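You operate a simulated robot arm through the tools that you are given. There is no shell and no other tool. Be economical: measure what you need, move in short steps, check, and stop when the job is done.

Carry out the task below with a simulated robot arm. There is one attempt and no reset: what you move stays moved.

Task
Shut the dust drawer, set the gap and brush the medium mushroom clean.
Fine: the medium one of the two on the mat; drawer shut before you crank; stem up, gap dial on its size; leave it in the box, lid shut.

The check looks at the end state, three seconds after you hand in, the way a careful person would. Anything else that was tipped, shoved, dropped, spilled or broken makes it a failure. Lids that push on must go on centred and level and be pressed home; caps that screw on are set level and turned clockwise until they are tight.

Robot
A 6-joint arm with a two-finger parallel gripper, fixed in place. Base frame: the origin is at the foot of the arm, x ahead of it, y to its left, z up; the work surface is at about z = 0.004. Units: m, rad, N and s.
With the tool pointing down near the work surface it reaches from about 0.12 to 0.5 m from the base axis. Its first joint turns from -1.257 to 1.257 rad. Payload 0.65 kg.
The tool frame sits at the grasp point between the pads (the TCP): z along the fingers, y along the line on which they close. The tips reach 0.025 m beyond it. The gripper opens to 0.076 m. The fingers are 0.018 m wide and 0.01 m thick; the gripper's body (0.036 by 0.078 m) begins 0.045 m behind the TCP.
Orientation is that of the tool frame in the base frame, as a unit quaternion [x, y, z, w]. With the fingers straight down and closing along the base's y, the tool's x points along the base's -x, its y along +y and its z along -z.

Tools
- The arm moves only by the tool send_rows. Its argument "commands" is a list of rows, each a list of 7 numbers: the turn, a rotation vector about the tool's x, y, z in rad, then the shift along the tool's x, y, z in m, then the opening, from 0 (shut) to 1 (fully open). In form: [[rx, ry, rz, dx, dy, dz, grip], ...]. A call has 1 to 12 rows; each row is the pose to reach, as a shift and turn from the pose commanded when the call began, along the tool's axes at that moment. Each row takes 0.2 s and may step no farther than 0.05 m and 0.15 rad from the row before; otherwise, or with a gripper value out of range, the whole call is refused. Where a pose cannot be reached the arm comes as near as it can. A force on the tool above 90 N (or 10 N above the force at the start of the call, whichever is more), or a blocked arm, ends the call early, and 0.2 s more pass. The fingers move at their own pace (about 0.108 m/s each) and stop on an object; they squeeze with about 28 N. The grip force told is the motor's: it shows also when the fingers shut on nothing. Time passes only in rows, and 0.2 s behind the last, so rows that repeat a pose let the fingers close. The reply holds the time, the measured pose of the TCP, the force on the tool along the base axes, the opening and the grip force, in the units named above and with some noise.
- Cameras (640 x 400 px; columns grow to the right, rows downward): "scene" is fixed at [0.0813, 0.2924, 0.4249]; the picture's right is [-0.50, -0.86, 0.00], its down [-0.33, 0.19, -0.92] and it looks along [0.80, -0.46, -0.38] (base axes); focal length 214 px, centre (320, 200). "wrist" rides on the gripper at [-0.028, 0, -0.045] in the tool frame; the picture's right is [0.00, -1.00, 0.00], its down [0.97, 0.00, -0.24] and it looks along [0.24, 0.00, 0.97] (tool axes); focal length 218 px, centre (320, 200). There is no depth. A picture from a camera that has moved, and an enlarged one, comes with that camera's place and axes in the base frame and with its lens.
- grab_frame(camera): a new picture of that camera. No time passes.
- close_up(camera, box): a new picture of the part [left, top, right, bottom] of that camera's present view, enlarged. No time passes.
- close_job(): hands the job in; it is judged then, once.

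Work in short steps. Places have to be worked out from the pictures, the camera data and where the tool is seen: move nearer, look again, correct. Check each grasp and each placing, and mend what went wrong. You have 120 turns and 64 pictures in all, those below and enlarged ones among them. Open the gripper and draw the arm clear of the work before you hand the job in, unless the task says otherwise; then end with one line.

The tools are called after "Emit:" by a JSON object that holds its "api" and its "payload". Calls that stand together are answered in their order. send_rows: Moves the arm, as the interface text tells. Its arguments: {"type":"object","properties":{"commands":{"type":"array","items":{"type":"array","items":{"type":"number"}}}},"required":["commands"]} The other tools are called the same way: grab_frame (camera) takes a picture; close_up (camera, box) takes an enlarged picture of a part of a camera's view; close_job () hands the job in.

At the start:

```text
time_s: 0.0
ee_pos: [0.2216, 0.1765, 0.3769]
tcp_rot: [0.0, 1.0, -0.001, 0.0]
force: [0.6, 0.7, -0.5]
gripper_width: 0.0759
finger_force: 0.1
```

scene: 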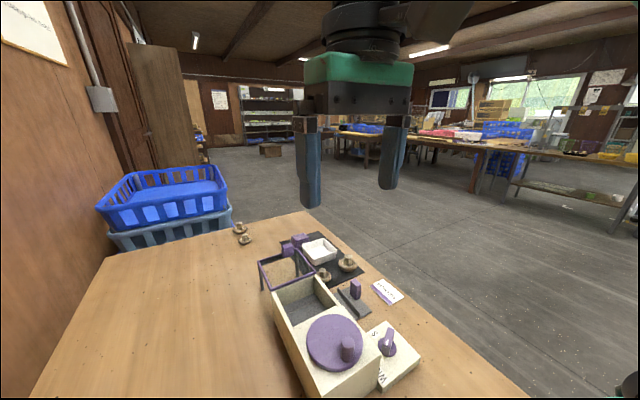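
wrist: 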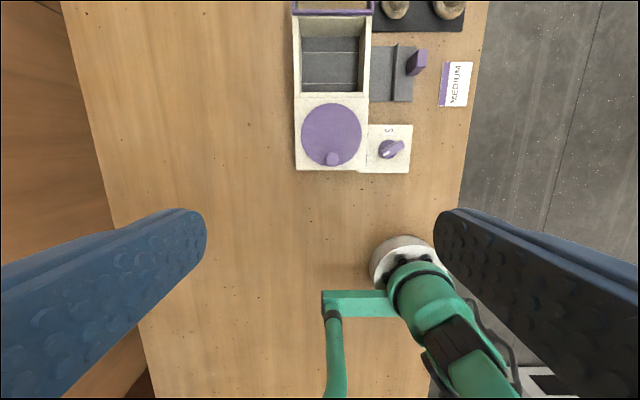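

The pictures show a box with a crank wheel, dial, drawer, mat with mushrooms. I take enlarged views to identify the parts.

Emit:
{"api": "close_up", "payload": {"camera": "scene", "box": [220, 210, 440, 400]}}

Emit:
{"api": "close_up", "payload": {"camera": "wrist", "box": [270, 0, 490, 190]}}

```text
2.11 times, centred on (330, 305) of scene
camera zoom: at [0.0813, 0.2924, 0.4249], right [-0.5, -0.86, 0.0], down [-0.33, 0.19, -0.92], along [0.8, -0.46, -0.38], focal length 452 px, centre (299, -21)
```

zoom: 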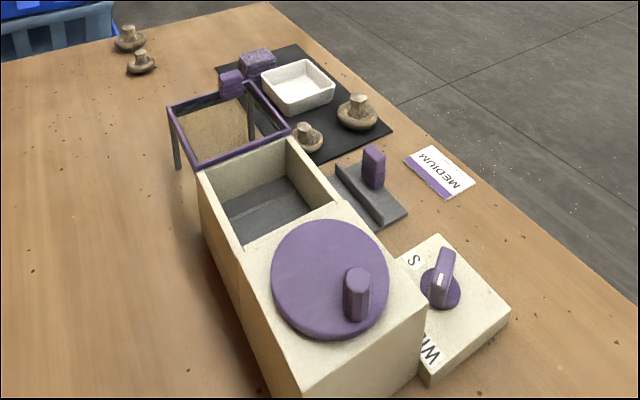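

```text
2.11 times, centred on (380, 95) of wrist
camera zoom: at [0.2503, 0.1758, 0.4221], right [0.0, -1.0, 0.0], down [-0.97, 0.0, 0.24], along [-0.24, 0.0, -0.97], focal length 460 px, centre (194, 421)
```

zoom: 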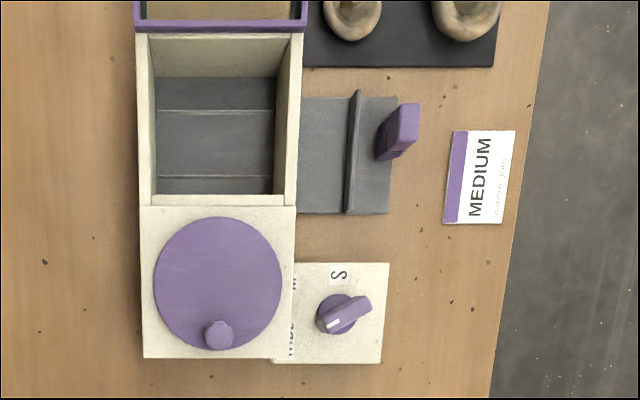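

Wheel centre triangulates to about (0.266, 0.160, 0.095). I move forward for a view of the mat and lid.

Emit:
{"api": "send_rows", "payload": {"commands": [[0, 0, 0, -0.05, 0, 0, 1], [0, 0, 0, -0.1, 0.0, 0.0, 1], [0, 0, 0, -0.13, -0.03, 0.0, 1], [0, 0, 0, -0.13, -0.03, 0.0, 1]]}}

Emit:
{"api": "grab_frame", "payload": {"camera": "wrist"}}

```text
time_s: 1.0
ee_pos: [0.3274, 0.1376, 0.3456]
tcp_rot: [0.001, 1.0, 0.0, 0.0]
force: [-0.7, 0.4, 0.5]
gripper_width: 0.0762
finger_force: 0.1
out of reach, approached as far as the arm can: row 1, 2, 3, 4
```

```text
59 pictures are left
camera wrist: at [0.3541, 0.137, 0.3915], right [0.0, -1.0, 0.0], down [-0.97, 0.0, 0.24], along [-0.24, 0.0, -0.97], focal length 218 px, centre (320, 200)
```

wrist: 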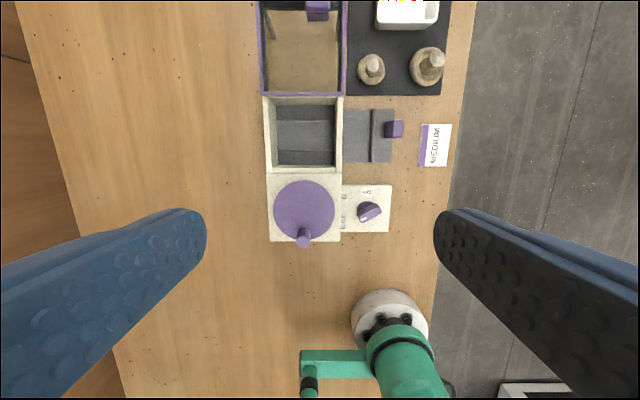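

Emit:
{"api": "close_up", "payload": {"camera": "wrist", "box": [240, 0, 460, 130]}}

Emit:
{"api": "close_up", "payload": {"camera": "wrist", "box": [330, 110, 460, 250]}}

```text
2.91 times, centred on (350, 65) of wrist
camera zoom: at [0.3541, 0.137, 0.3915], right [0.0, -1.0, 0.0], down [-0.97, 0.0, 0.24], along [-0.24, 0.0, -0.97], focal length 635 px, centre (233, 593)
```

zoom: 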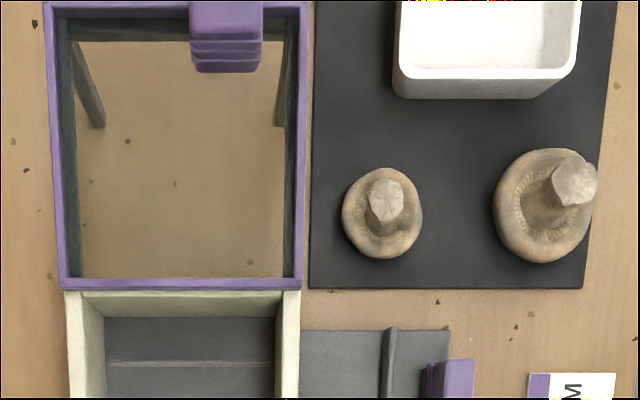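

```text
2.86 times, centred on (395, 180) of wrist
camera zoom: at [0.3541, 0.137, 0.3915], right [0.0, -1.0, 0.0], down [-0.97, 0.0, 0.24], along [-0.24, 0.0, -0.97], focal length 624 px, centre (106, 257)
```

zoom: 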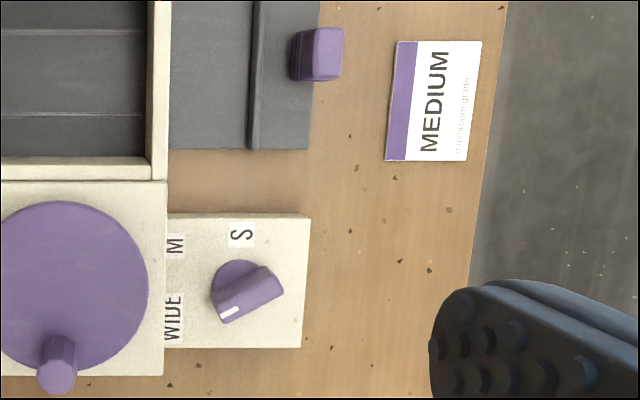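

The dial mark points around WIDE; the labels are S, M, WIDE. I need to read the card's small print, so I move above the card.

Emit:
{"api": "send_rows", "payload": {"commands": [[0, 0, 0, 0, -0.04, 0.02, 1], [0, 0, 0, 0, -0.08, 0.045, 1], [0, 0, 0, -0.01, -0.12, 0.07, 1], [0, 0, 0, -0.03, -0.155, 0.095, 1], [0, 0, 0, -0.045, -0.18, 0.12, 1], [0, 0, 0, -0.055, -0.195, 0.145, 1], [0, 0, 0, -0.055, -0.195, 0.145, 1]]}}

Emit:
{"api": "grab_frame", "payload": {"camera": "wrist"}}

```text
time_s: 2.6
ee_pos: [0.3799, -0.0615, 0.1989]
tcp_rot: [0.0, 1.0, -0.001, 0.0]
force: [-0.2, -0.9, -0.6]
gripper_width: 0.0759
finger_force: 0.1
```

```text
56 pictures are left
camera wrist: at [0.4071, -0.0626, 0.2448], right [0.0, -1.0, 0.0], down [-0.97, 0.0, 0.24], along [-0.24, 0.0, -0.97], focal length 218 px, centre (320, 200)
```

wrist: 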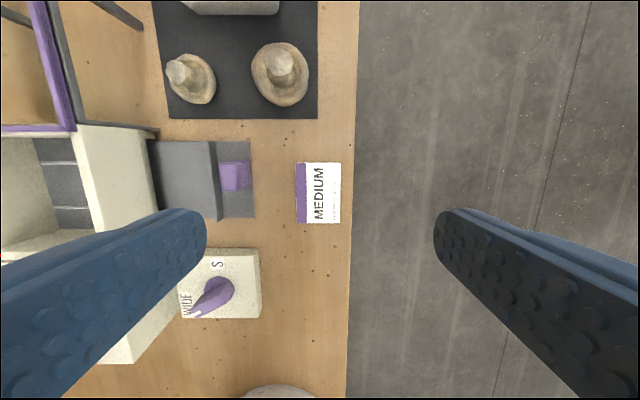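

Emit:
{"api": "close_up", "payload": {"camera": "wrist", "box": [285, 150, 355, 235]}}

Emit:
{"api": "close_up", "payload": {"camera": "wrist", "box": [0, 0, 330, 160]}}

Emit:
{"api": "close_up", "payload": {"camera": "scene", "box": [220, 215, 400, 315]}}

```text
4.71 times, centred on (320, 192) of wrist
camera zoom: at [0.4071, -0.0626, 0.2448], right [0.0, -1.0, 0.0], down [-0.97, 0.0, 0.24], along [-0.24, 0.0, -0.97], focal length 1027 px, centre (320, 235)
```

zoom: 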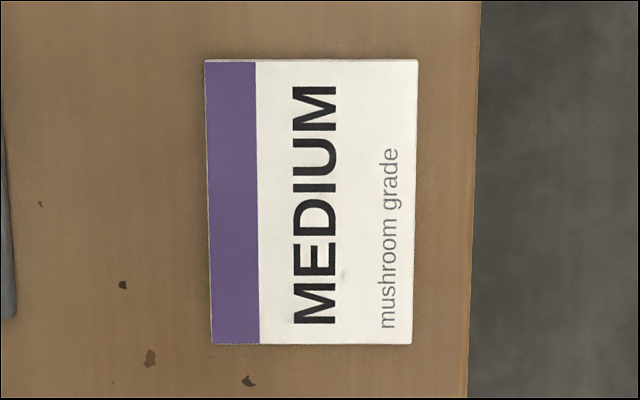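

```text
1.94 times, centred on (165, 80) of wrist
camera zoom: at [0.4071, -0.0626, 0.2448], right [0.0, -1.0, 0.0], down [-0.97, 0.0, 0.24], along [-0.24, 0.0, -0.97], focal length 423 px, centre (621, 433)
```

zoom: 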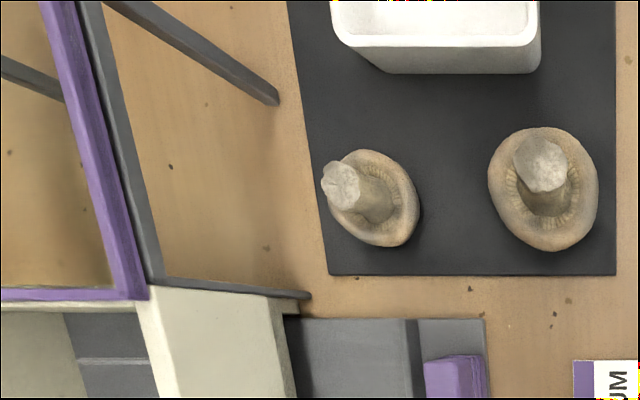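

```text
3.56 times, centred on (310, 265) of scene
camera zoom: at [0.0813, 0.2924, 0.4249], right [-0.5, -0.86, 0.0], down [-0.33, 0.19, -0.92], along [0.8, -0.46, -0.38], focal length 763 px, centre (356, -31)
```

zoom: 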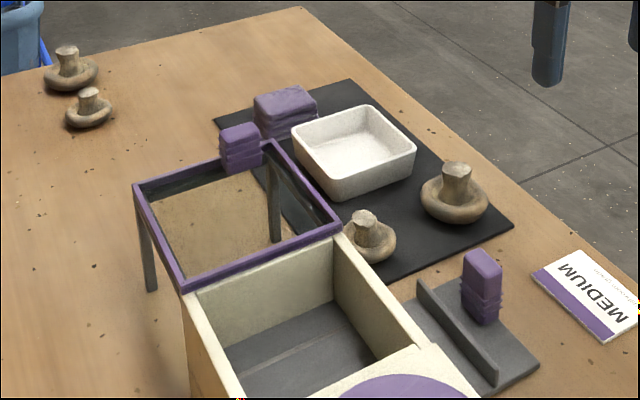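

The card only says "MEDIUM mushroom grade". I need accurate cap sizes of all four mushrooms to decide which mat one is medium.

Emit:
{"api": "close_up", "payload": {"camera": "scene", "box": [225, 215, 265, 250]}}

Emit:
{"api": "close_up", "payload": {"camera": "scene", "box": [300, 245, 370, 295]}}

```text
11.43 times, centred on (245, 232) of scene
camera zoom: at [0.0813, 0.2924, 0.4249], right [-0.5, -0.86, 0.0], down [-0.33, 0.19, -0.92], along [0.8, -0.46, -0.38], focal length 2451 px, centre (1177, -171)
```

zoom: 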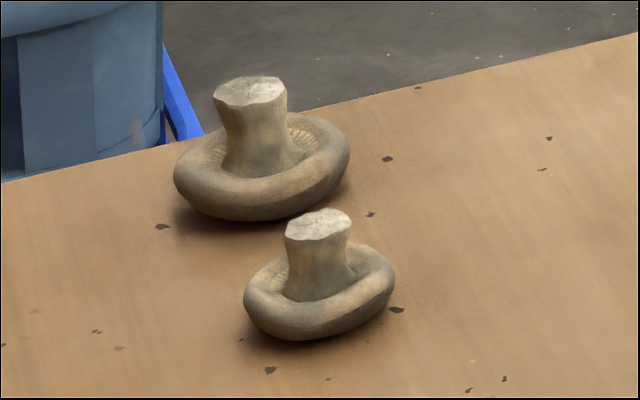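

```text
8.00 times, centred on (335, 270) of scene
camera zoom: at [0.0813, 0.2924, 0.4249], right [-0.5, -0.86, 0.0], down [-0.33, 0.19, -0.92], along [0.8, -0.46, -0.38], focal length 1716 px, centre (200, -360)
```

zoom: 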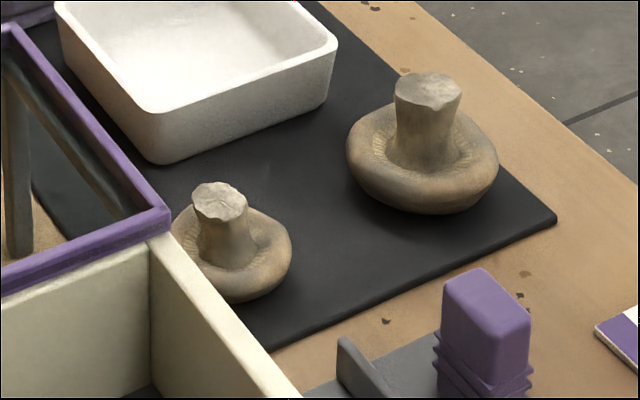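

Sizes are ambiguous at this distance. I rise over the box and tilt the tool forward to see the far-left pair and the lid nearer.

Emit:
{"api": "send_rows", "payload": {"commands": [[0, 0, 0, 0.0, 0.02, -0.04, 1], [0, 0, 0, 0.0, 0.06, -0.06, 1], [0, -0.1, 0, 0.0, 0.1, -0.08, 1], [0, -0.2, 0, 0.0, 0.14, -0.09, 1], [0, -0.3, 0, 0.0, 0.18, -0.09, 1], [0, -0.4, 0, 0.0, 0.21, -0.09, 1], [0, -0.5, 0, 0.0, 0.23, -0.09, 1], [0, -0.6, 0, 0.0, 0.23, -0.09, 1], [0, -0.6, 0, 0.0, 0.23, -0.09, 1]]}}

Emit:
{"api": "grab_frame", "payload": {"camera": "wrist"}}

```text
time_s: 4.6
ee_pos: [0.3825, 0.1704, 0.2887]
tcp_rot: [0.001, 0.955, 0.0, 0.296]
force: [-0.5, 0.4, 0.7]
gripper_width: 0.076
finger_force: 0.0
```

```text
50 pictures are left
camera wrist: at [0.3799, 0.1696, 0.3414], right [0.0, -1.0, 0.0], down [-0.94, 0.0, -0.35], along [0.35, 0.0, -0.94], focal length 218 px, centre (320, 200)
```

wrist: 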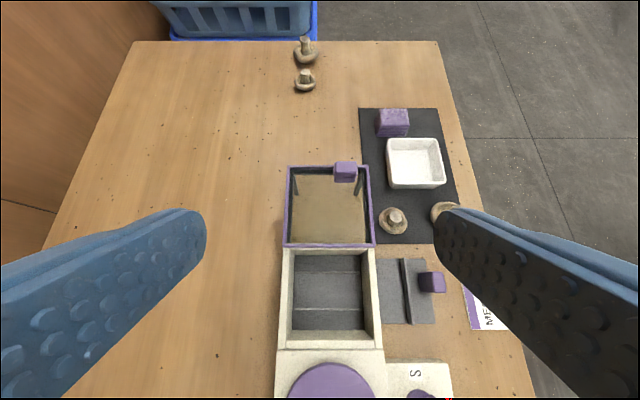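

I enlarge the far pair and the mat pair region.

Emit:
{"api": "close_up", "payload": {"camera": "wrist", "box": [280, 30, 330, 100]}}

Emit:
{"api": "close_up", "payload": {"camera": "wrist", "box": [270, 100, 470, 250]}}

```text
5.71 times, centred on (305, 65) of wrist
camera zoom: at [0.3799, 0.1696, 0.3414], right [0.0, -1.0, 0.0], down [-0.94, 0.0, -0.35], along [0.35, 0.0, -0.94], focal length 1247 px, centre (406, 971)
```

zoom: 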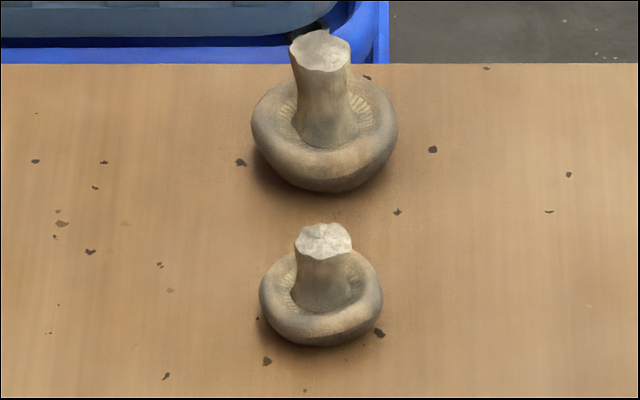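

```text
2.67 times, centred on (370, 175) of wrist
camera zoom: at [0.3799, 0.1696, 0.3414], right [0.0, -1.0, 0.0], down [-0.94, 0.0, -0.35], along [0.35, 0.0, -0.94], focal length 582 px, centre (187, 267)
```

zoom: 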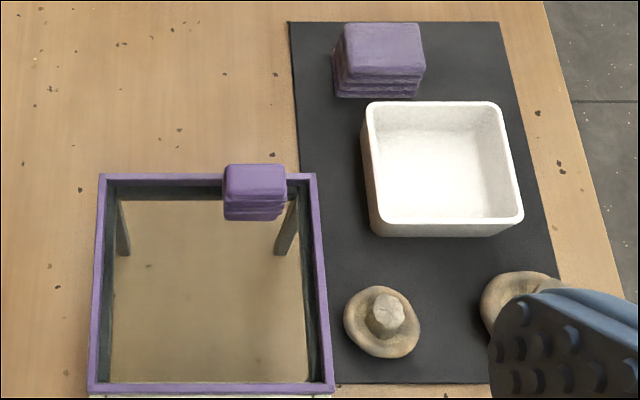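

Measured with the same formula, both pairs come to about 43 mm and 53 mm, so size alone doesn't say which is medium. I look down into the box for any sign of what gap the settings give.

Emit:
{"api": "send_rows", "payload": {"commands": [[0, 0.15, 0, 0.004, -0.004, 0.01, 1], [0, 0.3, 0, 0.008, -0.008, 0.02, 1], [0, 0.45, 0, 0.012, -0.011, 0.03, 1], [0, 0.6, 0, 0.0158, -0.013, 0.036, 1], [0, 0.6, 0, 0.0158, -0.013, 0.036, 1]]}}

Emit:
{"api": "close_up", "payload": {"camera": "wrist", "box": [220, 100, 420, 250]}}

```text
time_s: 5.8
ee_pos: [0.389, 0.1579, 0.2491]
tcp_rot: [0.0, 1.0, 0.0, -0.002]
force: [0.6, -0.7, 0.4]
gripper_width: 0.0758
finger_force: 0.1
```

```text
2.67 times, centred on (320, 175) of wrist
camera zoom: at [0.4166, 0.1572, 0.2949], right [0.0, -1.0, 0.0], down [-0.97, 0.0, 0.24], along [-0.24, 0.0, -0.97], focal length 582 px, centre (320, 267)
```

zoom: 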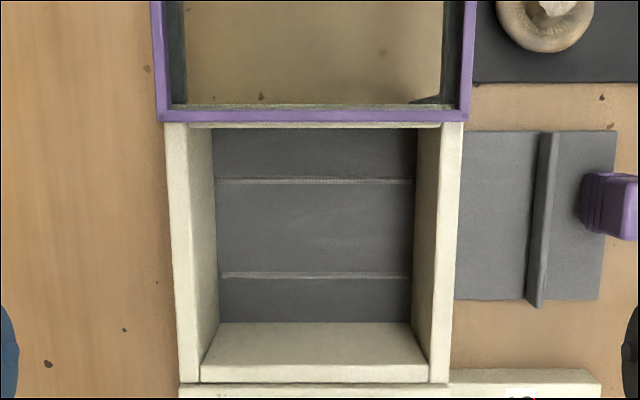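

Two transverse edges inside the box may be the gap jaws; I'll watch them when the dial turns. First the drawer: its knob is near (0.38, 0.025), top z≈0.057; I go with closed fingers to its outer side.

Emit:
{"api": "send_rows", "payload": {"commands": [[0, 0, 0, 0.002, -0.045, 0, 0], [0, 0, 0, 0.004, -0.09, 0.02, 0], [0, 0, 0, 0.006, -0.135, 0.05, 0], [0, 0, 0, 0.009, -0.17, 0.09, 0], [0, 0, 0, 0.009, -0.19, 0.11, 0], [0, 0, 0, 0.009, -0.19, 0.11, 0]]}}

Emit:
{"api": "grab_frame", "payload": {"camera": "wrist"}}

Emit:
{"api": "close_up", "payload": {"camera": "scene", "box": [290, 220, 450, 340]}}

```text
refused: row 3 steps farther than a row can; nothing moved
```

```text
46 pictures are left
camera wrist: at [0.4166, 0.1572, 0.2949], right [0.0, -1.0, 0.0], down [-0.97, 0.0, 0.24], along [-0.24, 0.0, -0.97], focal length 218 px, centre (320, 200)
```

wrist: 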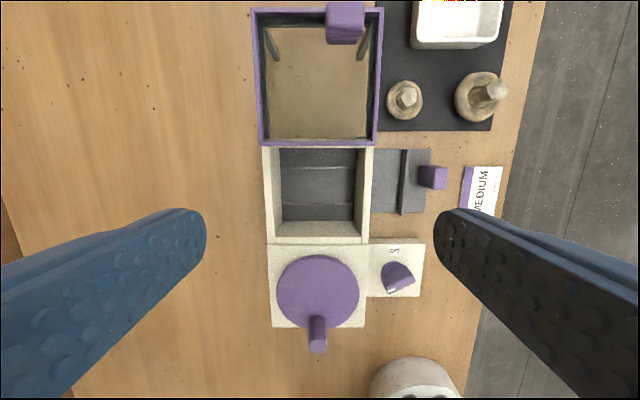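

```text
3.33 times, centred on (370, 280) of scene
camera zoom: at [0.0813, 0.2924, 0.4249], right [-0.5, -0.86, 0.0], down [-0.33, 0.19, -0.92], along [0.8, -0.46, -0.38], focal length 715 px, centre (153, -67)
```

zoom: 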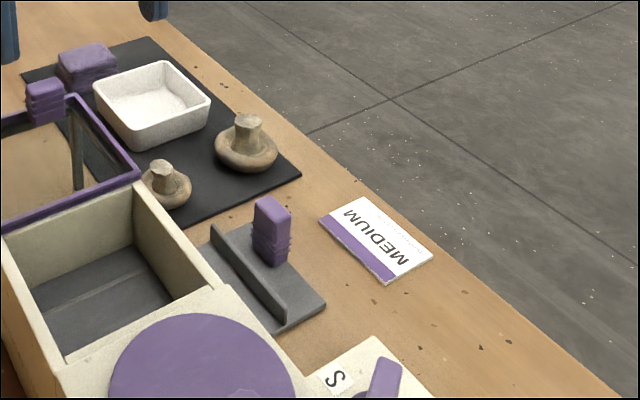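

A row was too long, so nothing moved. I resend with smaller steps.

Emit:
{"api": "send_rows", "payload": {"commands": [[0, 0, 0, 0.002, -0.045, 0, 0], [0, 0, 0, 0.004, -0.085, 0.02, 0], [0, 0, 0, 0.006, -0.125, 0.045, 0], [0, 0, 0, 0.009, -0.16, 0.075, 0], [0, 0, 0, 0.009, -0.185, 0.105, 0], [0, 0, 0, 0.009, -0.19, 0.11, 0]]}}

Emit:
{"api": "grab_frame", "payload": {"camera": "wrist"}}

```text
time_s: 7.2
ee_pos: [0.3828, -0.0348, 0.139]
tcp_rot: [0.0, 1.0, 0.0, 0.0]
force: [-0.2, -0.4, 0.0]
gripper_width: 0.0004
finger_force: 24.3
```

```text
44 pictures are left
camera wrist: at [0.4093, -0.0347, 0.185], right [0.0, -1.0, 0.0], down [-0.97, 0.0, 0.24], along [-0.24, 0.0, -0.97], focal length 218 px, centre (320, 200)
```

wrist: 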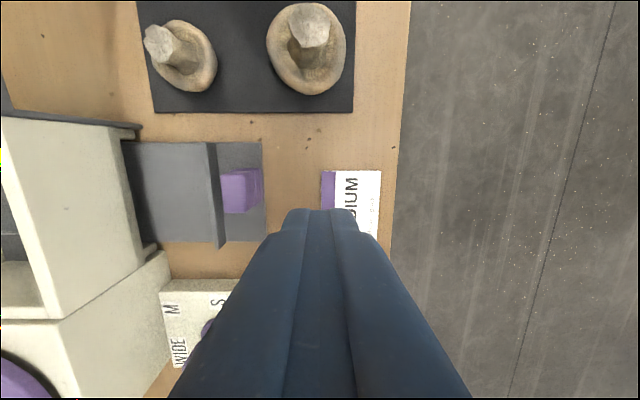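

Knob centre is about (0.38, 0.015), outer face y≈0.005. I descend beside it, tips at about z=0.027.

Emit:
{"api": "send_rows", "payload": {"commands": [[0, 0, 0, 0.002, 0, 0.045, 0], [0, 0, 0, 0.003, 0, 0.085, 0], [0, 0, 0, 0.003, 0.015, 0.087, 0], [0, 0, 0, 0.003, 0.015, 0.087, 0]]}}

Emit:
{"api": "grab_frame", "payload": {"camera": "wrist"}}

```text
time_s: 8.2
ee_pos: [0.3766, -0.0207, 0.0527]
tcp_rot: [0.001, 1.0, 0.0, 0.0]
force: [-0.4, -0.7, -0.6]
gripper_width: 0.0003
finger_force: 23.5
```

```text
43 pictures are left
camera wrist: at [0.403, -0.021, 0.0985], right [0.0, -1.0, 0.0], down [-0.97, 0.0, 0.24], along [-0.24, 0.0, -0.97], focal length 218 px, centre (320, 200)
```

wrist: 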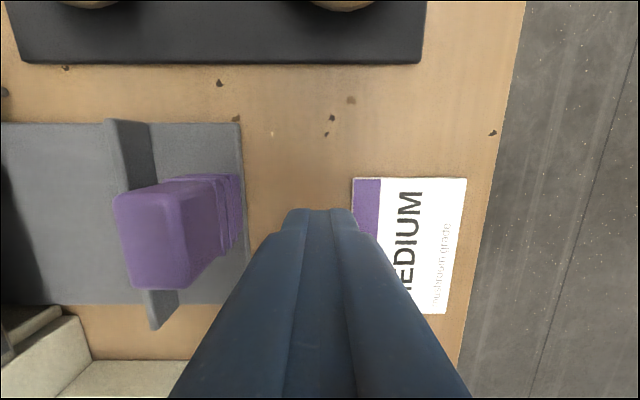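

The tool is level with the knob. I push +y in steps and watch the force.

Emit:
{"api": "send_rows", "payload": {"commands": [[0, 0, 0, 0, 0.01, 0, 0], [0, 0, 0, 0, 0.02, 0, 0], [0, 0, 0, 0, 0.027, 0, 0], [0, 0, 0, 0, 0.034, 0, 0], [0, 0, 0, 0, 0.04, 0, 0], [0, 0, 0, 0, 0.045, 0, 0], [0, 0, 0, 0, 0.05, 0, 0]]}}

Emit:
{"api": "grab_frame", "payload": {"camera": "wrist"}}

```text
time_s: 9.8
ee_pos: [0.3783, 0.0323, 0.0531]
tcp_rot: [0.0, 1.0, 0.0, 0.0]
force: [0.4, -1.1, -0.4]
gripper_width: 0.0
finger_force: 23.7
```

```text
42 pictures are left
camera wrist: at [0.405, 0.0317, 0.0988], right [0.0, -1.0, 0.0], down [-0.97, 0.0, 0.24], along [-0.24, 0.0, -0.97], focal length 218 px, centre (320, 200)
```

wrist: 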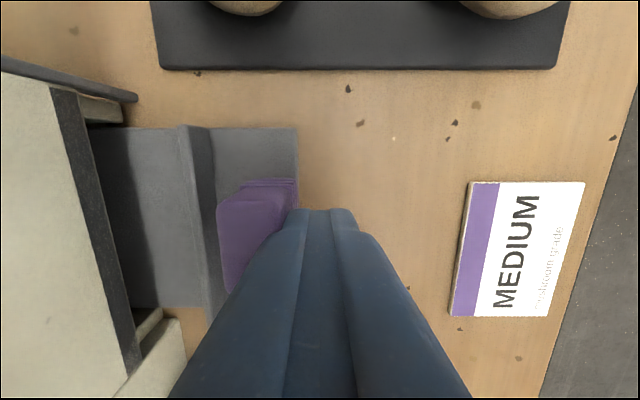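

The drawer is sliding with almost no force; about 3 cm remain. I continue.

Emit:
{"api": "send_rows", "payload": {"commands": [[0, 0, 0, 0, 0.008, 0, 0], [0, 0, 0, 0, 0.016, 0, 0], [0, 0, 0, 0, 0.022, 0, 0], [0, 0, 0, 0, 0.026, 0, 0], [0, 0, 0, 0, 0.029, 0, 0]]}}

Emit:
{"api": "grab_frame", "payload": {"camera": "wrist"}}

```text
time_s: 11.0
ee_pos: [0.3777, 0.0579, 0.0537]
tcp_rot: [0.004, 1.0, -0.003, 0.001]
force: [7.3, -38.0, 19.2]
gripper_width: 0.0
finger_force: 23.5
```

```text
41 pictures are left
camera wrist: at [0.4056, 0.0586, 0.0991], right [-0.01, -1.0, 0.01], down [-0.97, 0.01, 0.24], along [-0.24, -0.01, -0.97], focal length 218 px, centre (320, 200)
```

wrist: 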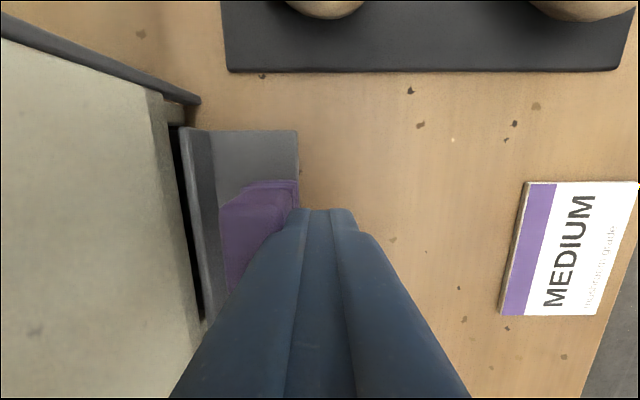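

Force rose to 38 N: the drawer is at its stop. I back off, rise and check it.

Emit:
{"api": "send_rows", "payload": {"commands": [[0, 0, 0, 0, -0.03, 0, 0], [0, 0, 0, 0, -0.05, -0.03, 0], [0, 0, 0, 0, -0.06, -0.07, 0], [0, 0, 0, 0.0, -0.06, -0.1, 0.5], [0, 0, 0, 0.0, -0.06, -0.1, 0.5]]}}

Emit:
{"api": "grab_frame", "payload": {"camera": "wrist"}}

Emit:
{"api": "close_up", "payload": {"camera": "scene", "box": [270, 270, 430, 390]}}

```text
time_s: 12.2
ee_pos: [0.3803, -0.0003, 0.154]
tcp_rot: [0.0, 1.0, 0.001, 0.0]
force: [0.3, 0.2, 0.3]
gripper_width: 0.0378
finger_force: 0.1
```

```text
40 pictures are left
camera wrist: at [0.4073, 0.0, 0.1994], right [0.0, -1.0, 0.0], down [-0.97, 0.0, 0.24], along [-0.24, 0.0, -0.97], focal length 218 px, centre (320, 200)
```

wrist: 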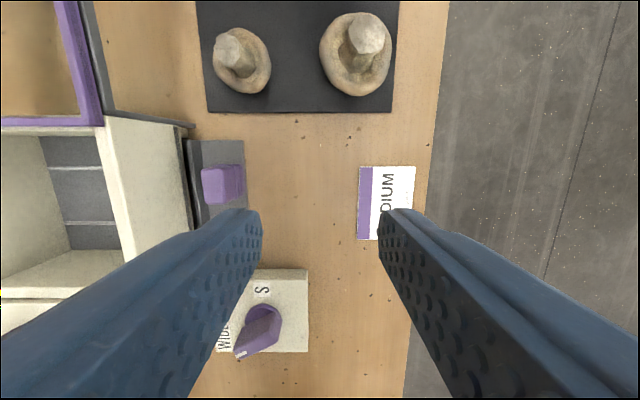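

```text
3.33 times, centred on (350, 330) of scene
camera zoom: at [0.0813, 0.2924, 0.4249], right [-0.5, -0.86, 0.0], down [-0.33, 0.19, -0.92], along [0.8, -0.46, -0.38], focal length 715 px, centre (220, -233)
```

zoom: 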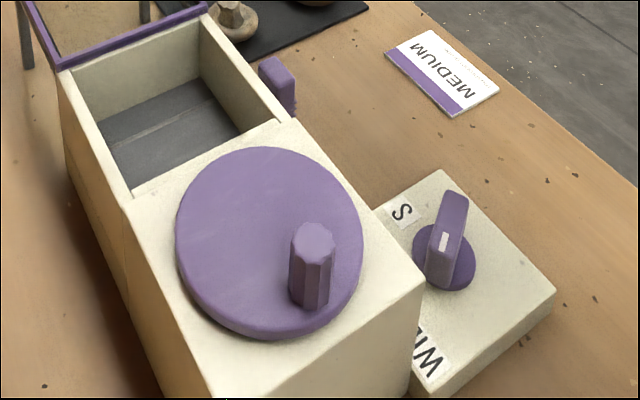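

The drawer is shut against the box. The dial centre is about (0.246, 0.056), bar top z≈0.065; I move above it to see its pointing.

Emit:
{"api": "send_rows", "payload": {"commands": [[0, 0, 0, 0.04, 0.015, -0.01, 0.5], [0, 0, 0, 0.08, 0.035, -0.02, 0.5], [0, 0, 0, 0.11, 0.056, -0.02, 0.5], [0, 0, 0, 0.11, 0.056, -0.02, 0.5]]}}

Emit:
{"api": "grab_frame", "payload": {"camera": "wrist"}}

```text
time_s: 13.2
ee_pos: [0.2702, 0.0582, 0.1747]
tcp_rot: [0.0, 1.0, 0.0, 0.0]
force: [-0.7, 0.4, -0.5]
gripper_width: 0.038
finger_force: 0.1
```

```text
38 pictures are left
camera wrist: at [0.297, 0.0582, 0.2198], right [0.0, -1.0, 0.0], down [-0.97, 0.0, 0.24], along [-0.24, 0.0, -0.97], focal length 218 px, centre (320, 200)
```

wrist: 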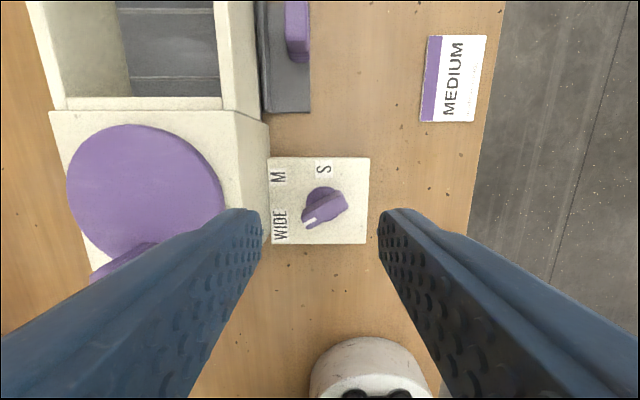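

Emit:
{"api": "close_up", "payload": {"camera": "wrist", "box": [262, 150, 382, 250]}}

```text
4.00 times, centred on (322, 200) of wrist
camera zoom: at [0.297, 0.0582, 0.2198], right [0.0, -1.0, 0.0], down [-0.97, 0.0, 0.24], along [-0.24, 0.0, -0.97], focal length 873 px, centre (312, 200)
```

zoom: 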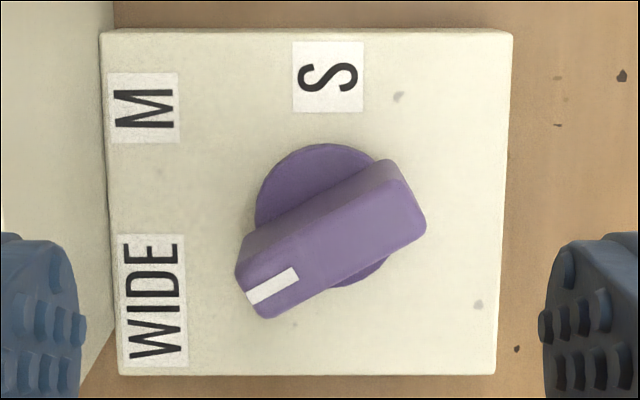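

The pointer is at WIDE; S is at 0°, M at about 60°, WIDE at about 120° counter-clockwise. I turn the gripper so it closes across the bar, over the dial centre (0.249, 0.055), still high.

Emit:
{"api": "send_rows", "payload": {"commands": [[0, 0, 0.145, 0.01, -0.001, 0, 0.5], [0, 0, 0.29, 0.021, -0.003, 0, 0.5], [0, 0, 0.435, 0.021, -0.003, 0, 0.5], [0, 0, 0.58, 0.021, -0.003, 0, 0.5], [0, 0, 0.725, 0.021, -0.003, 0, 0.5], [0, 0, 0.87, 0.021, -0.003, 0, 0.5], [0, 0, 1.01, 0.021, -0.003, 0.0, 0.5], [0, 0, 1.01, 0.021, -0.003, 0.03, 0.5], [0, 0, 1.01, 0.021, -0.003, 0.06, 0.5], [0, 0, 1.01, 0.021, -0.003, 0.06, 0.5]]}}

Emit:
{"api": "grab_frame", "payload": {"camera": "wrist"}}

```text
time_s: 15.4
ee_pos: [0.2484, 0.055, 0.1112]
tcp_rot: [0.484, 0.875, 0.0, 0.0]
force: [0.3, -0.2, 0.7]
gripper_width: 0.0379
finger_force: 0.2
```

```text
36 pictures are left
camera wrist: at [0.2619, 0.031, 0.1566], right [-0.85, -0.53, 0.0], down [-0.52, 0.82, 0.24], along [-0.13, 0.2, -0.97], focal length 218 px, centre (320, 200)
```

wrist: 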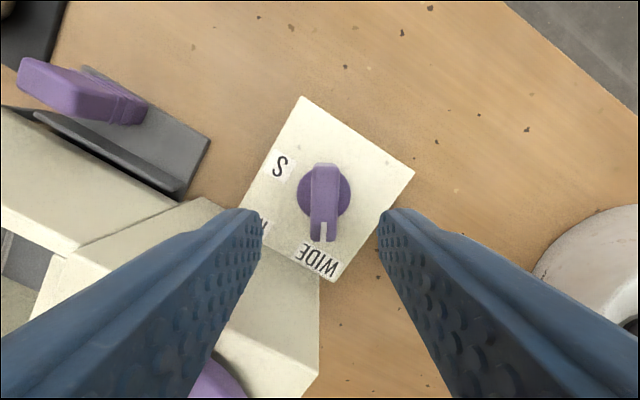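

The bar is centred and aligned between the fingers. I descend to z≈0.063 and close.

Emit:
{"api": "send_rows", "payload": {"commands": [[0, 0, 0, 0, 0, 0.025, 0.5], [0, 0, 0, 0, 0, 0.048, 0.5], [0, 0, 0, 0, 0, 0.048, 0], [0, 0, 0, 0, 0, 0.048, 0], [0, 0, 0, 0, 0, 0.048, 0]]}}

```text
time_s: 16.6
ee_pos: [0.246, 0.0522, 0.0629]
tcp_rot: [0.486, 0.874, -0.006, -0.004]
force: [-49.0, -38.4, -17.1]
gripper_width: 0.0141
finger_force: 34.1
```

The bar is held, 14 mm wide, but the side force shows the true centre is about 4 mm off along the closing axis. I shift to relieve it before turning.

Emit:
{"api": "send_rows", "payload": {"commands": [[0, 0, 0, 0, -0.003, 0, 0], [0, 0, 0, 0, -0.005, 0, 0], [0, 0, 0, 0, -0.005, 0, 0]]}}

```text
time_s: 17.4
ee_pos: [0.246, 0.0529, 0.0655]
tcp_rot: [0.483, 0.876, 0.003, 0.001]
force: [18.8, 18.0, -27.4]
gripper_width: 0.0143
finger_force: 33.7
```

Side force is now small and reversed; I back that off by about 1 mm and turn 60° clockwise.

Emit:
{"api": "send_rows", "payload": {"commands": [[0, 0, 0.1, 0, 0.0012, -0.001, 0], [0, 0, 0.22, 0, 0.0012, -0.001, 0], [0, 0, 0.34, 0, 0.0012, -0.001, 0], [0, 0, 0.46, 0, 0.0012, -0.001, 0], [0, 0, 0.58, 0, 0.0012, -0.001, 0], [0, 0, 0.7, 0, 0.0012, -0.001, 0], [0, 0, 0.82, 0, 0.0012, -0.001, 0], [0, 0, 0.94, 0, 0.0012, -0.001, 0], [0, 0, 1.047, 0, 0.0012, -0.001, 0], [0, 0, 1.047, 0, 0.0012, -0.001, 0]]}}

Emit:
{"api": "grab_frame", "payload": {"camera": "wrist"}}

```text
time_s: 19.6
ee_pos: [0.2435, 0.0523, 0.0675]
tcp_rot: [0.857, 0.515, -0.001, -0.001]
force: [-23.9, 10.4, 2.2]
gripper_width: 0.0138
finger_force: 33.4
```

```text
35 pictures are left
camera wrist: at [0.2303, 0.0275, 0.1123], right [-0.88, 0.47, 0.0], down [0.46, 0.86, 0.24], along [0.11, 0.21, -0.97], focal length 218 px, centre (320, 200)
```

wrist: 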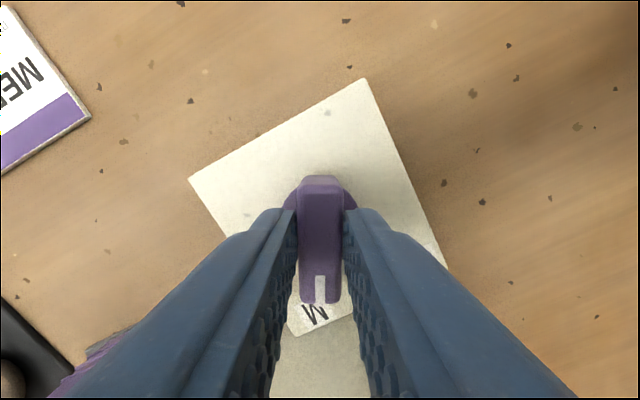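

The mark points at M. I open, rise straight up and turn the wrist back.

Emit:
{"api": "send_rows", "payload": {"commands": [[0, 0, 0, 0, 0, 0, 0.5], [0, 0, 0, 0, 0, 0, 0.5], [0, 0, 0, 0, 0, -0.04, 0.5], [0, 0, 0, 0, 0, -0.085, 0.5], [0, 0, -0.15, 0, 0, -0.11, 0.5], [0, 0, -0.3, 0, 0, -0.14, 0.5], [0, 0, -0.45, 0, 0, -0.14, 0.5], [0, 0, -0.6, 0, 0, -0.14, 0.5], [0, 0, -0.75, 0, 0, -0.14, 0.5], [0, 0, -0.9, 0, 0, -0.14, 0.5], [0, 0, -1.03, 0, 0, -0.14, 0.5]]}}

Emit:
{"api": "send_rows", "payload": {"commands": [[0, 0, -0.15, -0.01, 0.01, 0, 0.5], [0, 0, -0.3, -0.03, 0.02, 0, 0.5], [0, 0, -0.45, -0.05, 0.03, 0, 0.5], [0, 0, -0.6, -0.07, 0.03, 0, 0.5], [0, 0, -0.75, -0.08, 0.03, 0, 0.5], [0, 0, -0.9, -0.08, 0.03, 0, 0.5], [0, 0, -1.027, -0.08, 0.03, 0, 0.5], [0, 0, -1.027, -0.08, 0.03, 0, 0.5]]}}

Emit:
{"api": "grab_frame", "payload": {"camera": "wrist"}}

```text
time_s: 22.0
ee_pos: [0.2443, 0.0537, 0.2055]
tcp_rot: [0.49, 0.872, 0.0, 0.0]
force: [-0.6, -0.2, -0.2]
gripper_width: 0.0381
finger_force: 0.1
```

```text
time_s: 23.8
ee_pos: [0.3108, -0.0001, 0.2077]
tcp_rot: [-0.001, 1.0, 0.0, 0.0]
force: [-0.2, 1.0, 0.7]
gripper_width: 0.0379
finger_force: 0.1
```

```text
34 pictures are left
camera wrist: at [0.339, -0.001, 0.2526], right [0.0, -1.0, 0.0], down [-0.97, 0.0, 0.24], along [-0.24, 0.0, -0.97], focal length 218 px, centre (320, 200)
```

wrist: 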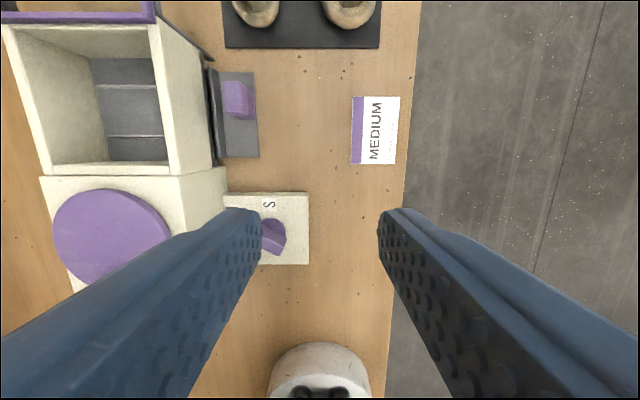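

Dial is off the finger now. I return to the same viewpoint over the box as before to check whether the inner edges moved.

Emit:
{"api": "send_rows", "payload": {"commands": [[0, 0, 0, -0.015, 0.04, -0.02, 0.7], [0, 0, 0, -0.035, 0.08, -0.041, 1], [0, 0, 0, -0.055, 0.12, -0.041, 1], [0, 0, 0, -0.078, 0.158, -0.041, 1], [0, 0, 0, -0.078, 0.158, -0.041, 1]]}}

Emit:
{"api": "close_up", "payload": {"camera": "wrist", "box": [220, 100, 420, 250]}}

Emit:
{"api": "close_up", "payload": {"camera": "wrist", "box": [360, 60, 520, 160]}}

```text
time_s: 25.0
ee_pos: [0.3888, 0.1566, 0.246]
tcp_rot: [0.002, 1.0, 0.0, 0.0]
force: [0.4, -0.5, -1.2]
gripper_width: 0.076
finger_force: 0.1
```

```text
2.67 times, centred on (320, 175) of wrist
camera zoom: at [0.4168, 0.1566, 0.292], right [0.0, -1.0, 0.0], down [-0.97, 0.0, 0.24], along [-0.24, 0.0, -0.97], focal length 582 px, centre (320, 267)
```

zoom: 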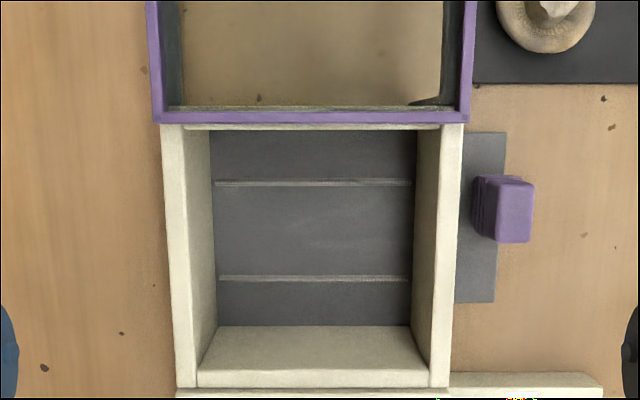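

```text
4.00 times, centred on (440, 110) of wrist
camera zoom: at [0.4168, 0.1566, 0.292], right [0.0, -1.0, 0.0], down [-0.97, 0.0, 0.24], along [-0.24, 0.0, -0.97], focal length 873 px, centre (-160, 560)
```

zoom: 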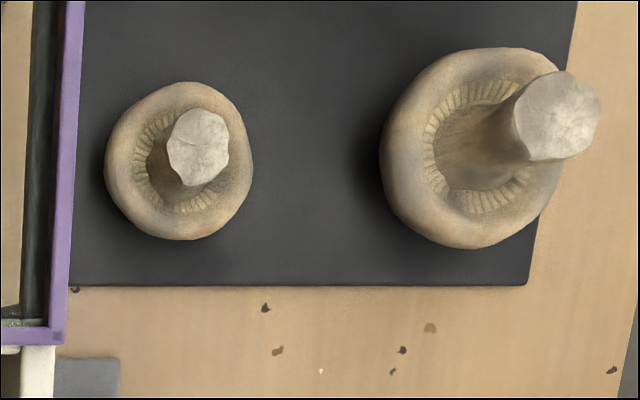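

The inner slits are fixed. Stereo shows two classes, (43 mm cap, 37 mm tall) and (53 mm, 43 mm tall), each once on and once off the mat. With size labels only S and M (WIDE being the open setting), and the pocket about 45 mm deep so nothing larger fits, the bigger one at (0.472, -0.025) is the medium. I move above it.

Emit:
{"api": "send_rows", "payload": {"commands": [[0, 0, 0, -0.01, -0.045, 0.01, 0.65], [0, 0, 0, -0.025, -0.085, 0.03, 0.65], [0, 0, 0, -0.04, -0.12, 0.055, 0.65], [0, 0, 0, -0.06, -0.15, 0.085, 0.65], [0, 0, 0, -0.075, -0.175, 0.11, 0.65], [0, 0, 0, -0.08, -0.1815, 0.12, 0.65], [0, 0, 0, -0.08, -0.1815, 0.12, 0.65]]}}

Emit:
{"api": "grab_frame", "payload": {"camera": "wrist"}}

```text
time_s: 26.6
ee_pos: [0.4706, -0.0215, 0.1242]
tcp_rot: [0.0, 1.0, 0.0, -0.001]
force: [0.4, 0.2, 0.4]
gripper_width: 0.0496
finger_force: 0.1
```

```text
31 pictures are left
camera wrist: at [0.497, -0.0227, 0.1698], right [0.0, -1.0, 0.0], down [-0.97, 0.0, 0.24], along [-0.24, 0.0, -0.97], focal length 218 px, centre (320, 200)
```

wrist: 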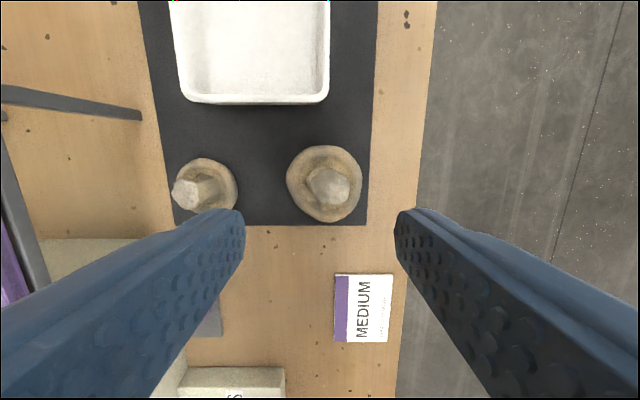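

Stem tip is at about (0.475, -0.027). I shift and descend so the tips sit just above the cap rim, then close on the stem.

Emit:
{"api": "send_rows", "payload": {"commands": [[0, 0, 0, -0.003, -0.0055, 0.03, 0.65], [0, 0, 0, -0.003, -0.0055, 0.055, 0.65], [0, 0, 0, -0.003, -0.0055, 0.067, 0.65], [0, 0, 0, -0.003, -0.0055, 0.067, 0.65]]}}

Emit:
{"api": "grab_frame", "payload": {"camera": "wrist"}}

Emit:
{"api": "close_up", "payload": {"camera": "scene", "box": [300, 220, 400, 290]}}

```text
time_s: 27.6
ee_pos: [0.4715, -0.0291, 0.0581]
tcp_rot: [0.001, 1.0, 0.0, 0.0]
force: [0.0, 0.0, 0.7]
gripper_width: 0.0495
finger_force: 0.0
```

```text
30 pictures are left
camera wrist: at [0.4982, -0.0289, 0.1042], right [0.0, -1.0, 0.0], down [-0.97, 0.0, 0.24], along [-0.24, 0.0, -0.97], focal length 218 px, centre (320, 200)
```

wrist: 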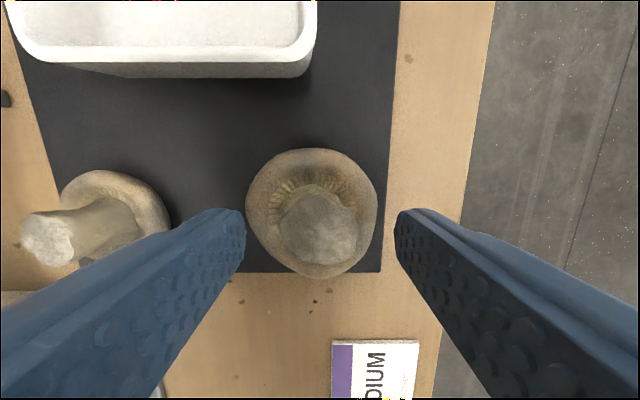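

```text
5.71 times, centred on (350, 255) of scene
camera zoom: at [0.0813, 0.2924, 0.4249], right [-0.5, -0.86, 0.0], down [-0.33, 0.19, -0.92], along [0.8, -0.46, -0.38], focal length 1226 px, centre (149, -114)
```

zoom: 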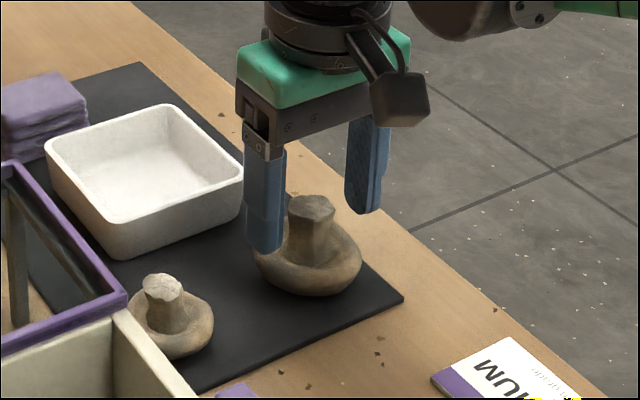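

Stem is centred in y and about 4 mm further in x. I adjust, lower slightly and close.

Emit:
{"api": "send_rows", "payload": {"commands": [[0, 0, 0, -0.004, 0, 0.003, 0.65], [0, 0, 0, -0.004, 0, 0.003, 0], [0, 0, 0, -0.004, 0, 0.003, 0], [0, 0, 0, -0.004, 0, 0.003, 0]]}}

```text
time_s: 28.6
ee_pos: [0.4751, -0.0272, 0.0579]
tcp_rot: [0.001, 1.0, -0.001, 0.001]
force: [-0.3, 1.0, 0.4]
gripper_width: 0.0196
finger_force: 12.1
```

The fingers stopped on the stem at 20 mm. I lift and check.

Emit:
{"api": "send_rows", "payload": {"commands": [[0, 0, 0, 0, 0, 0, 0], [0, 0, 0, 0, 0, -0.02, 0], [0, 0, 0, 0, 0, -0.05, 0], [0, 0, 0, 0, 0, -0.08, 0], [0, 0, 0, 0, 0, -0.11, 0], [0, 0, 0, 0, 0, -0.11, 0]]}}

Emit:
{"api": "grab_frame", "payload": {"camera": "wrist"}}

Emit:
{"api": "grab_frame", "payload": {"camera": "scene"}}

```text
time_s: 30.0
ee_pos: [0.4749, -0.0297, 0.167]
tcp_rot: [0.001, 1.0, 0.0, 0.0]
force: [0.0, 0.0, -0.7]
gripper_width: 0.0198
finger_force: 12.1
```

```text
28 pictures are left
camera wrist: at [0.5029, -0.0295, 0.2118], right [0.0, -1.0, 0.0], down [-0.97, 0.0, 0.24], along [-0.24, 0.0, -0.97], focal length 218 px, centre (320, 200)
```

wrist: 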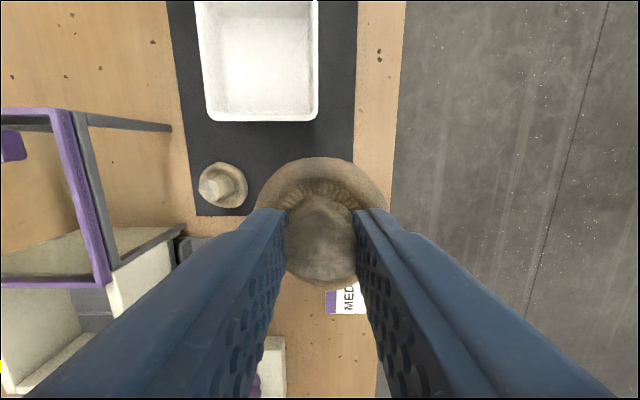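

```text
27 pictures are left
```

scene: 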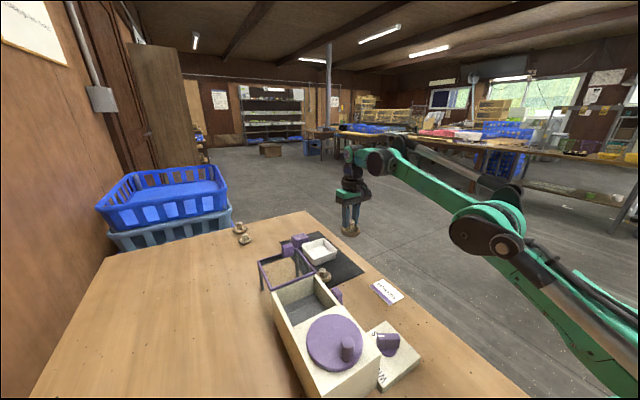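

The mushroom is held upright. I carry it back in x, then across to over the pocket centre (0.371, 0.158).

Emit:
{"api": "send_rows", "payload": {"commands": [[0, 0, 0, 0.03, 0, -0.005, 0], [0, 0, 0, 0.065, 0.01, -0.005, 0], [0, 0, 0, 0.095, 0.03, -0.005, 0], [0, 0, 0, 0.104, 0.07, -0.005, 0], [0, 0, 0, 0.104, 0.11, -0.005, 0], [0, 0, 0, 0.104, 0.15, -0.005, 0], [0, 0, 0, 0.104, 0.188, -0.005, 0], [0, 0, 0, 0.104, 0.188, -0.005, 0]]}}

Emit:
{"api": "grab_frame", "payload": {"camera": "wrist"}}

Emit:
{"api": "close_up", "payload": {"camera": "scene", "box": [240, 180, 420, 320]}}

```text
time_s: 31.8
ee_pos: [0.3728, 0.1608, 0.1736]
tcp_rot: [0.001, 1.0, 0.0, 0.001]
force: [0.1, 0.0, 0.6]
gripper_width: 0.0197
finger_force: 11.7
```

```text
26 pictures are left
camera wrist: at [0.3985, 0.1612, 0.2192], right [0.0, -1.0, 0.0], down [-0.97, 0.0, 0.24], along [-0.24, 0.0, -0.97], focal length 218 px, centre (320, 200)
```

wrist: 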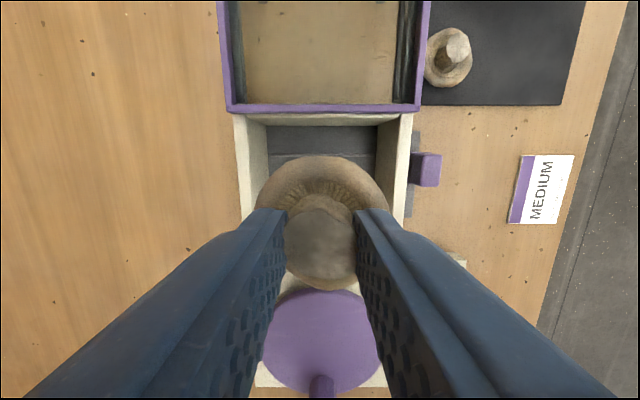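

```text
2.86 times, centred on (330, 250) of scene
camera zoom: at [0.0813, 0.2924, 0.4249], right [-0.5, -0.86, 0.0], down [-0.33, 0.19, -0.92], along [0.8, -0.46, -0.38], focal length 613 px, centre (291, 57)
```

zoom: 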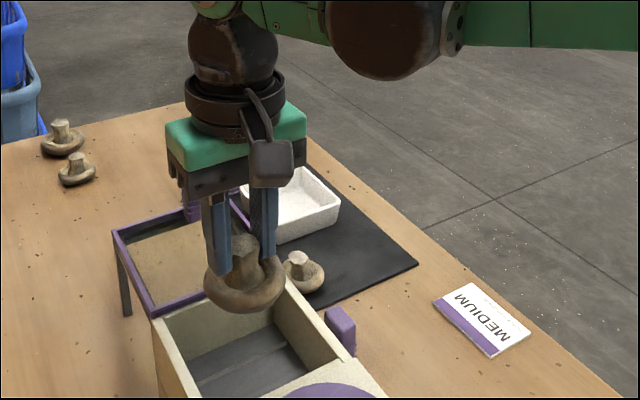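

It is centred over the pocket. I lower it, slowly at the end, watching for floor contact.

Emit:
{"api": "send_rows", "payload": {"commands": [[0, 0, 0, 0, -0.002, 0.025, 0], [0, 0, 0, 0, -0.002, 0.05, 0], [0, 0, 0, 0, -0.002, 0.068, 0], [0, 0, 0, 0, -0.002, 0.071, 0], [0, 0, 0, 0, -0.002, 0.071, 0]]}}

Emit:
{"api": "grab_frame", "payload": {"camera": "wrist"}}

```text
time_s: 33.0
ee_pos: [0.3721, 0.158, 0.1007]
tcp_rot: [0.001, 1.0, 0.0, 0.0]
force: [0.0, 0.0, -1.2]
gripper_width: 0.0199
finger_force: 11.9
```

```text
24 pictures are left
camera wrist: at [0.3992, 0.1573, 0.1462], right [0.0, -1.0, 0.0], down [-0.97, 0.0, 0.24], along [-0.24, 0.0, -0.97], focal length 218 px, centre (320, 200)
```

wrist: 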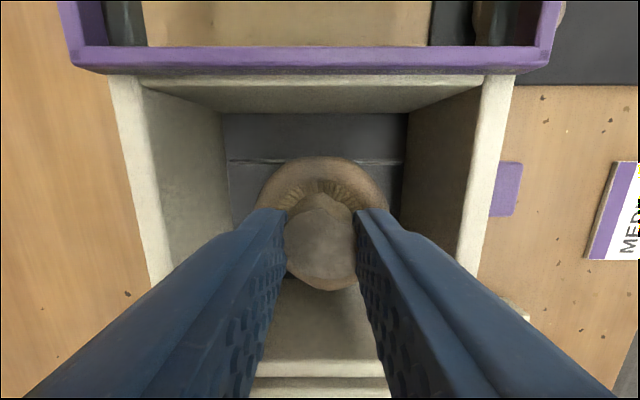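

Not touching yet. I lower in 2 mm steps.

Emit:
{"api": "send_rows", "payload": {"commands": [[0, 0, 0, 0, 0, 0.002, 0], [0, 0, 0, 0, 0, 0.004, 0], [0, 0, 0, 0, 0, 0.006, 0], [0, 0, 0, 0, 0, 0.006, 0]]}}

```text
time_s: 34.0
ee_pos: [0.3725, 0.1567, 0.0954]
tcp_rot: [0.001, 1.0, 0.0, 0.0]
force: [-0.1, -0.2, 0.0]
gripper_width: 0.0198
finger_force: 11.8
```

Emit:
{"api": "send_rows", "payload": {"commands": [[0, 0, 0, 0, 0, 0.0015, 0], [0, 0, 0, 0, 0, 0.003, 0], [0, 0, 0, 0, 0, 0.0045, 0], [0, 0, 0, 0, 0, 0.0045, 0]]}}

```text
time_s: 35.0
ee_pos: [0.3733, 0.1575, 0.0904]
tcp_rot: [0.001, 1.0, 0.0, 0.0]
force: [-0.4, -0.1, 0.1]
gripper_width: 0.0197
finger_force: 12.2
```

Still no contact force (bottom at about z=0.038). I continue in small steps.

Emit:
{"api": "send_rows", "payload": {"commands": [[0, 0, 0, 0, 0, 0.0015, 0], [0, 0, 0, 0, 0, 0.003, 0], [0, 0, 0, 0, 0, 0.0045, 0], [0, 0, 0, 0, 0, 0.0045, 0]]}}

Emit:
{"api": "close_up", "payload": {"camera": "scene", "box": [260, 250, 360, 330]}}

```text
time_s: 36.0
ee_pos: [0.3733, 0.1577, 0.0865]
tcp_rot: [0.001, 1.0, 0.0, 0.0]
force: [-0.3, -1.2, 10.3]
gripper_width: 0.0198
finger_force: 11.7
```

```text
5.00 times, centred on (310, 290) of scene
camera zoom: at [0.0813, 0.2924, 0.425], right [-0.5, -0.86, 0.0], down [-0.33, 0.19, -0.92], along [0.8, -0.46, -0.38], focal length 1072 px, centre (370, -250)
```

zoom: 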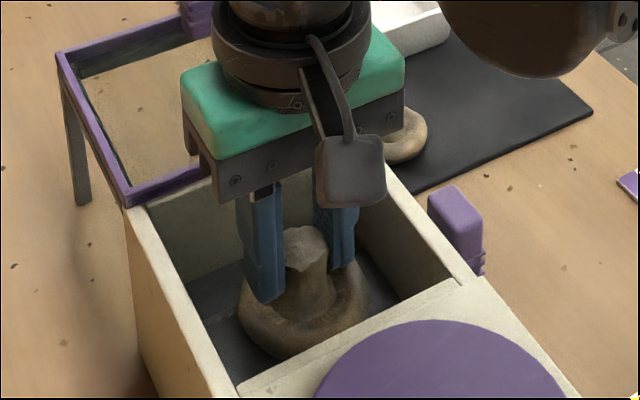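

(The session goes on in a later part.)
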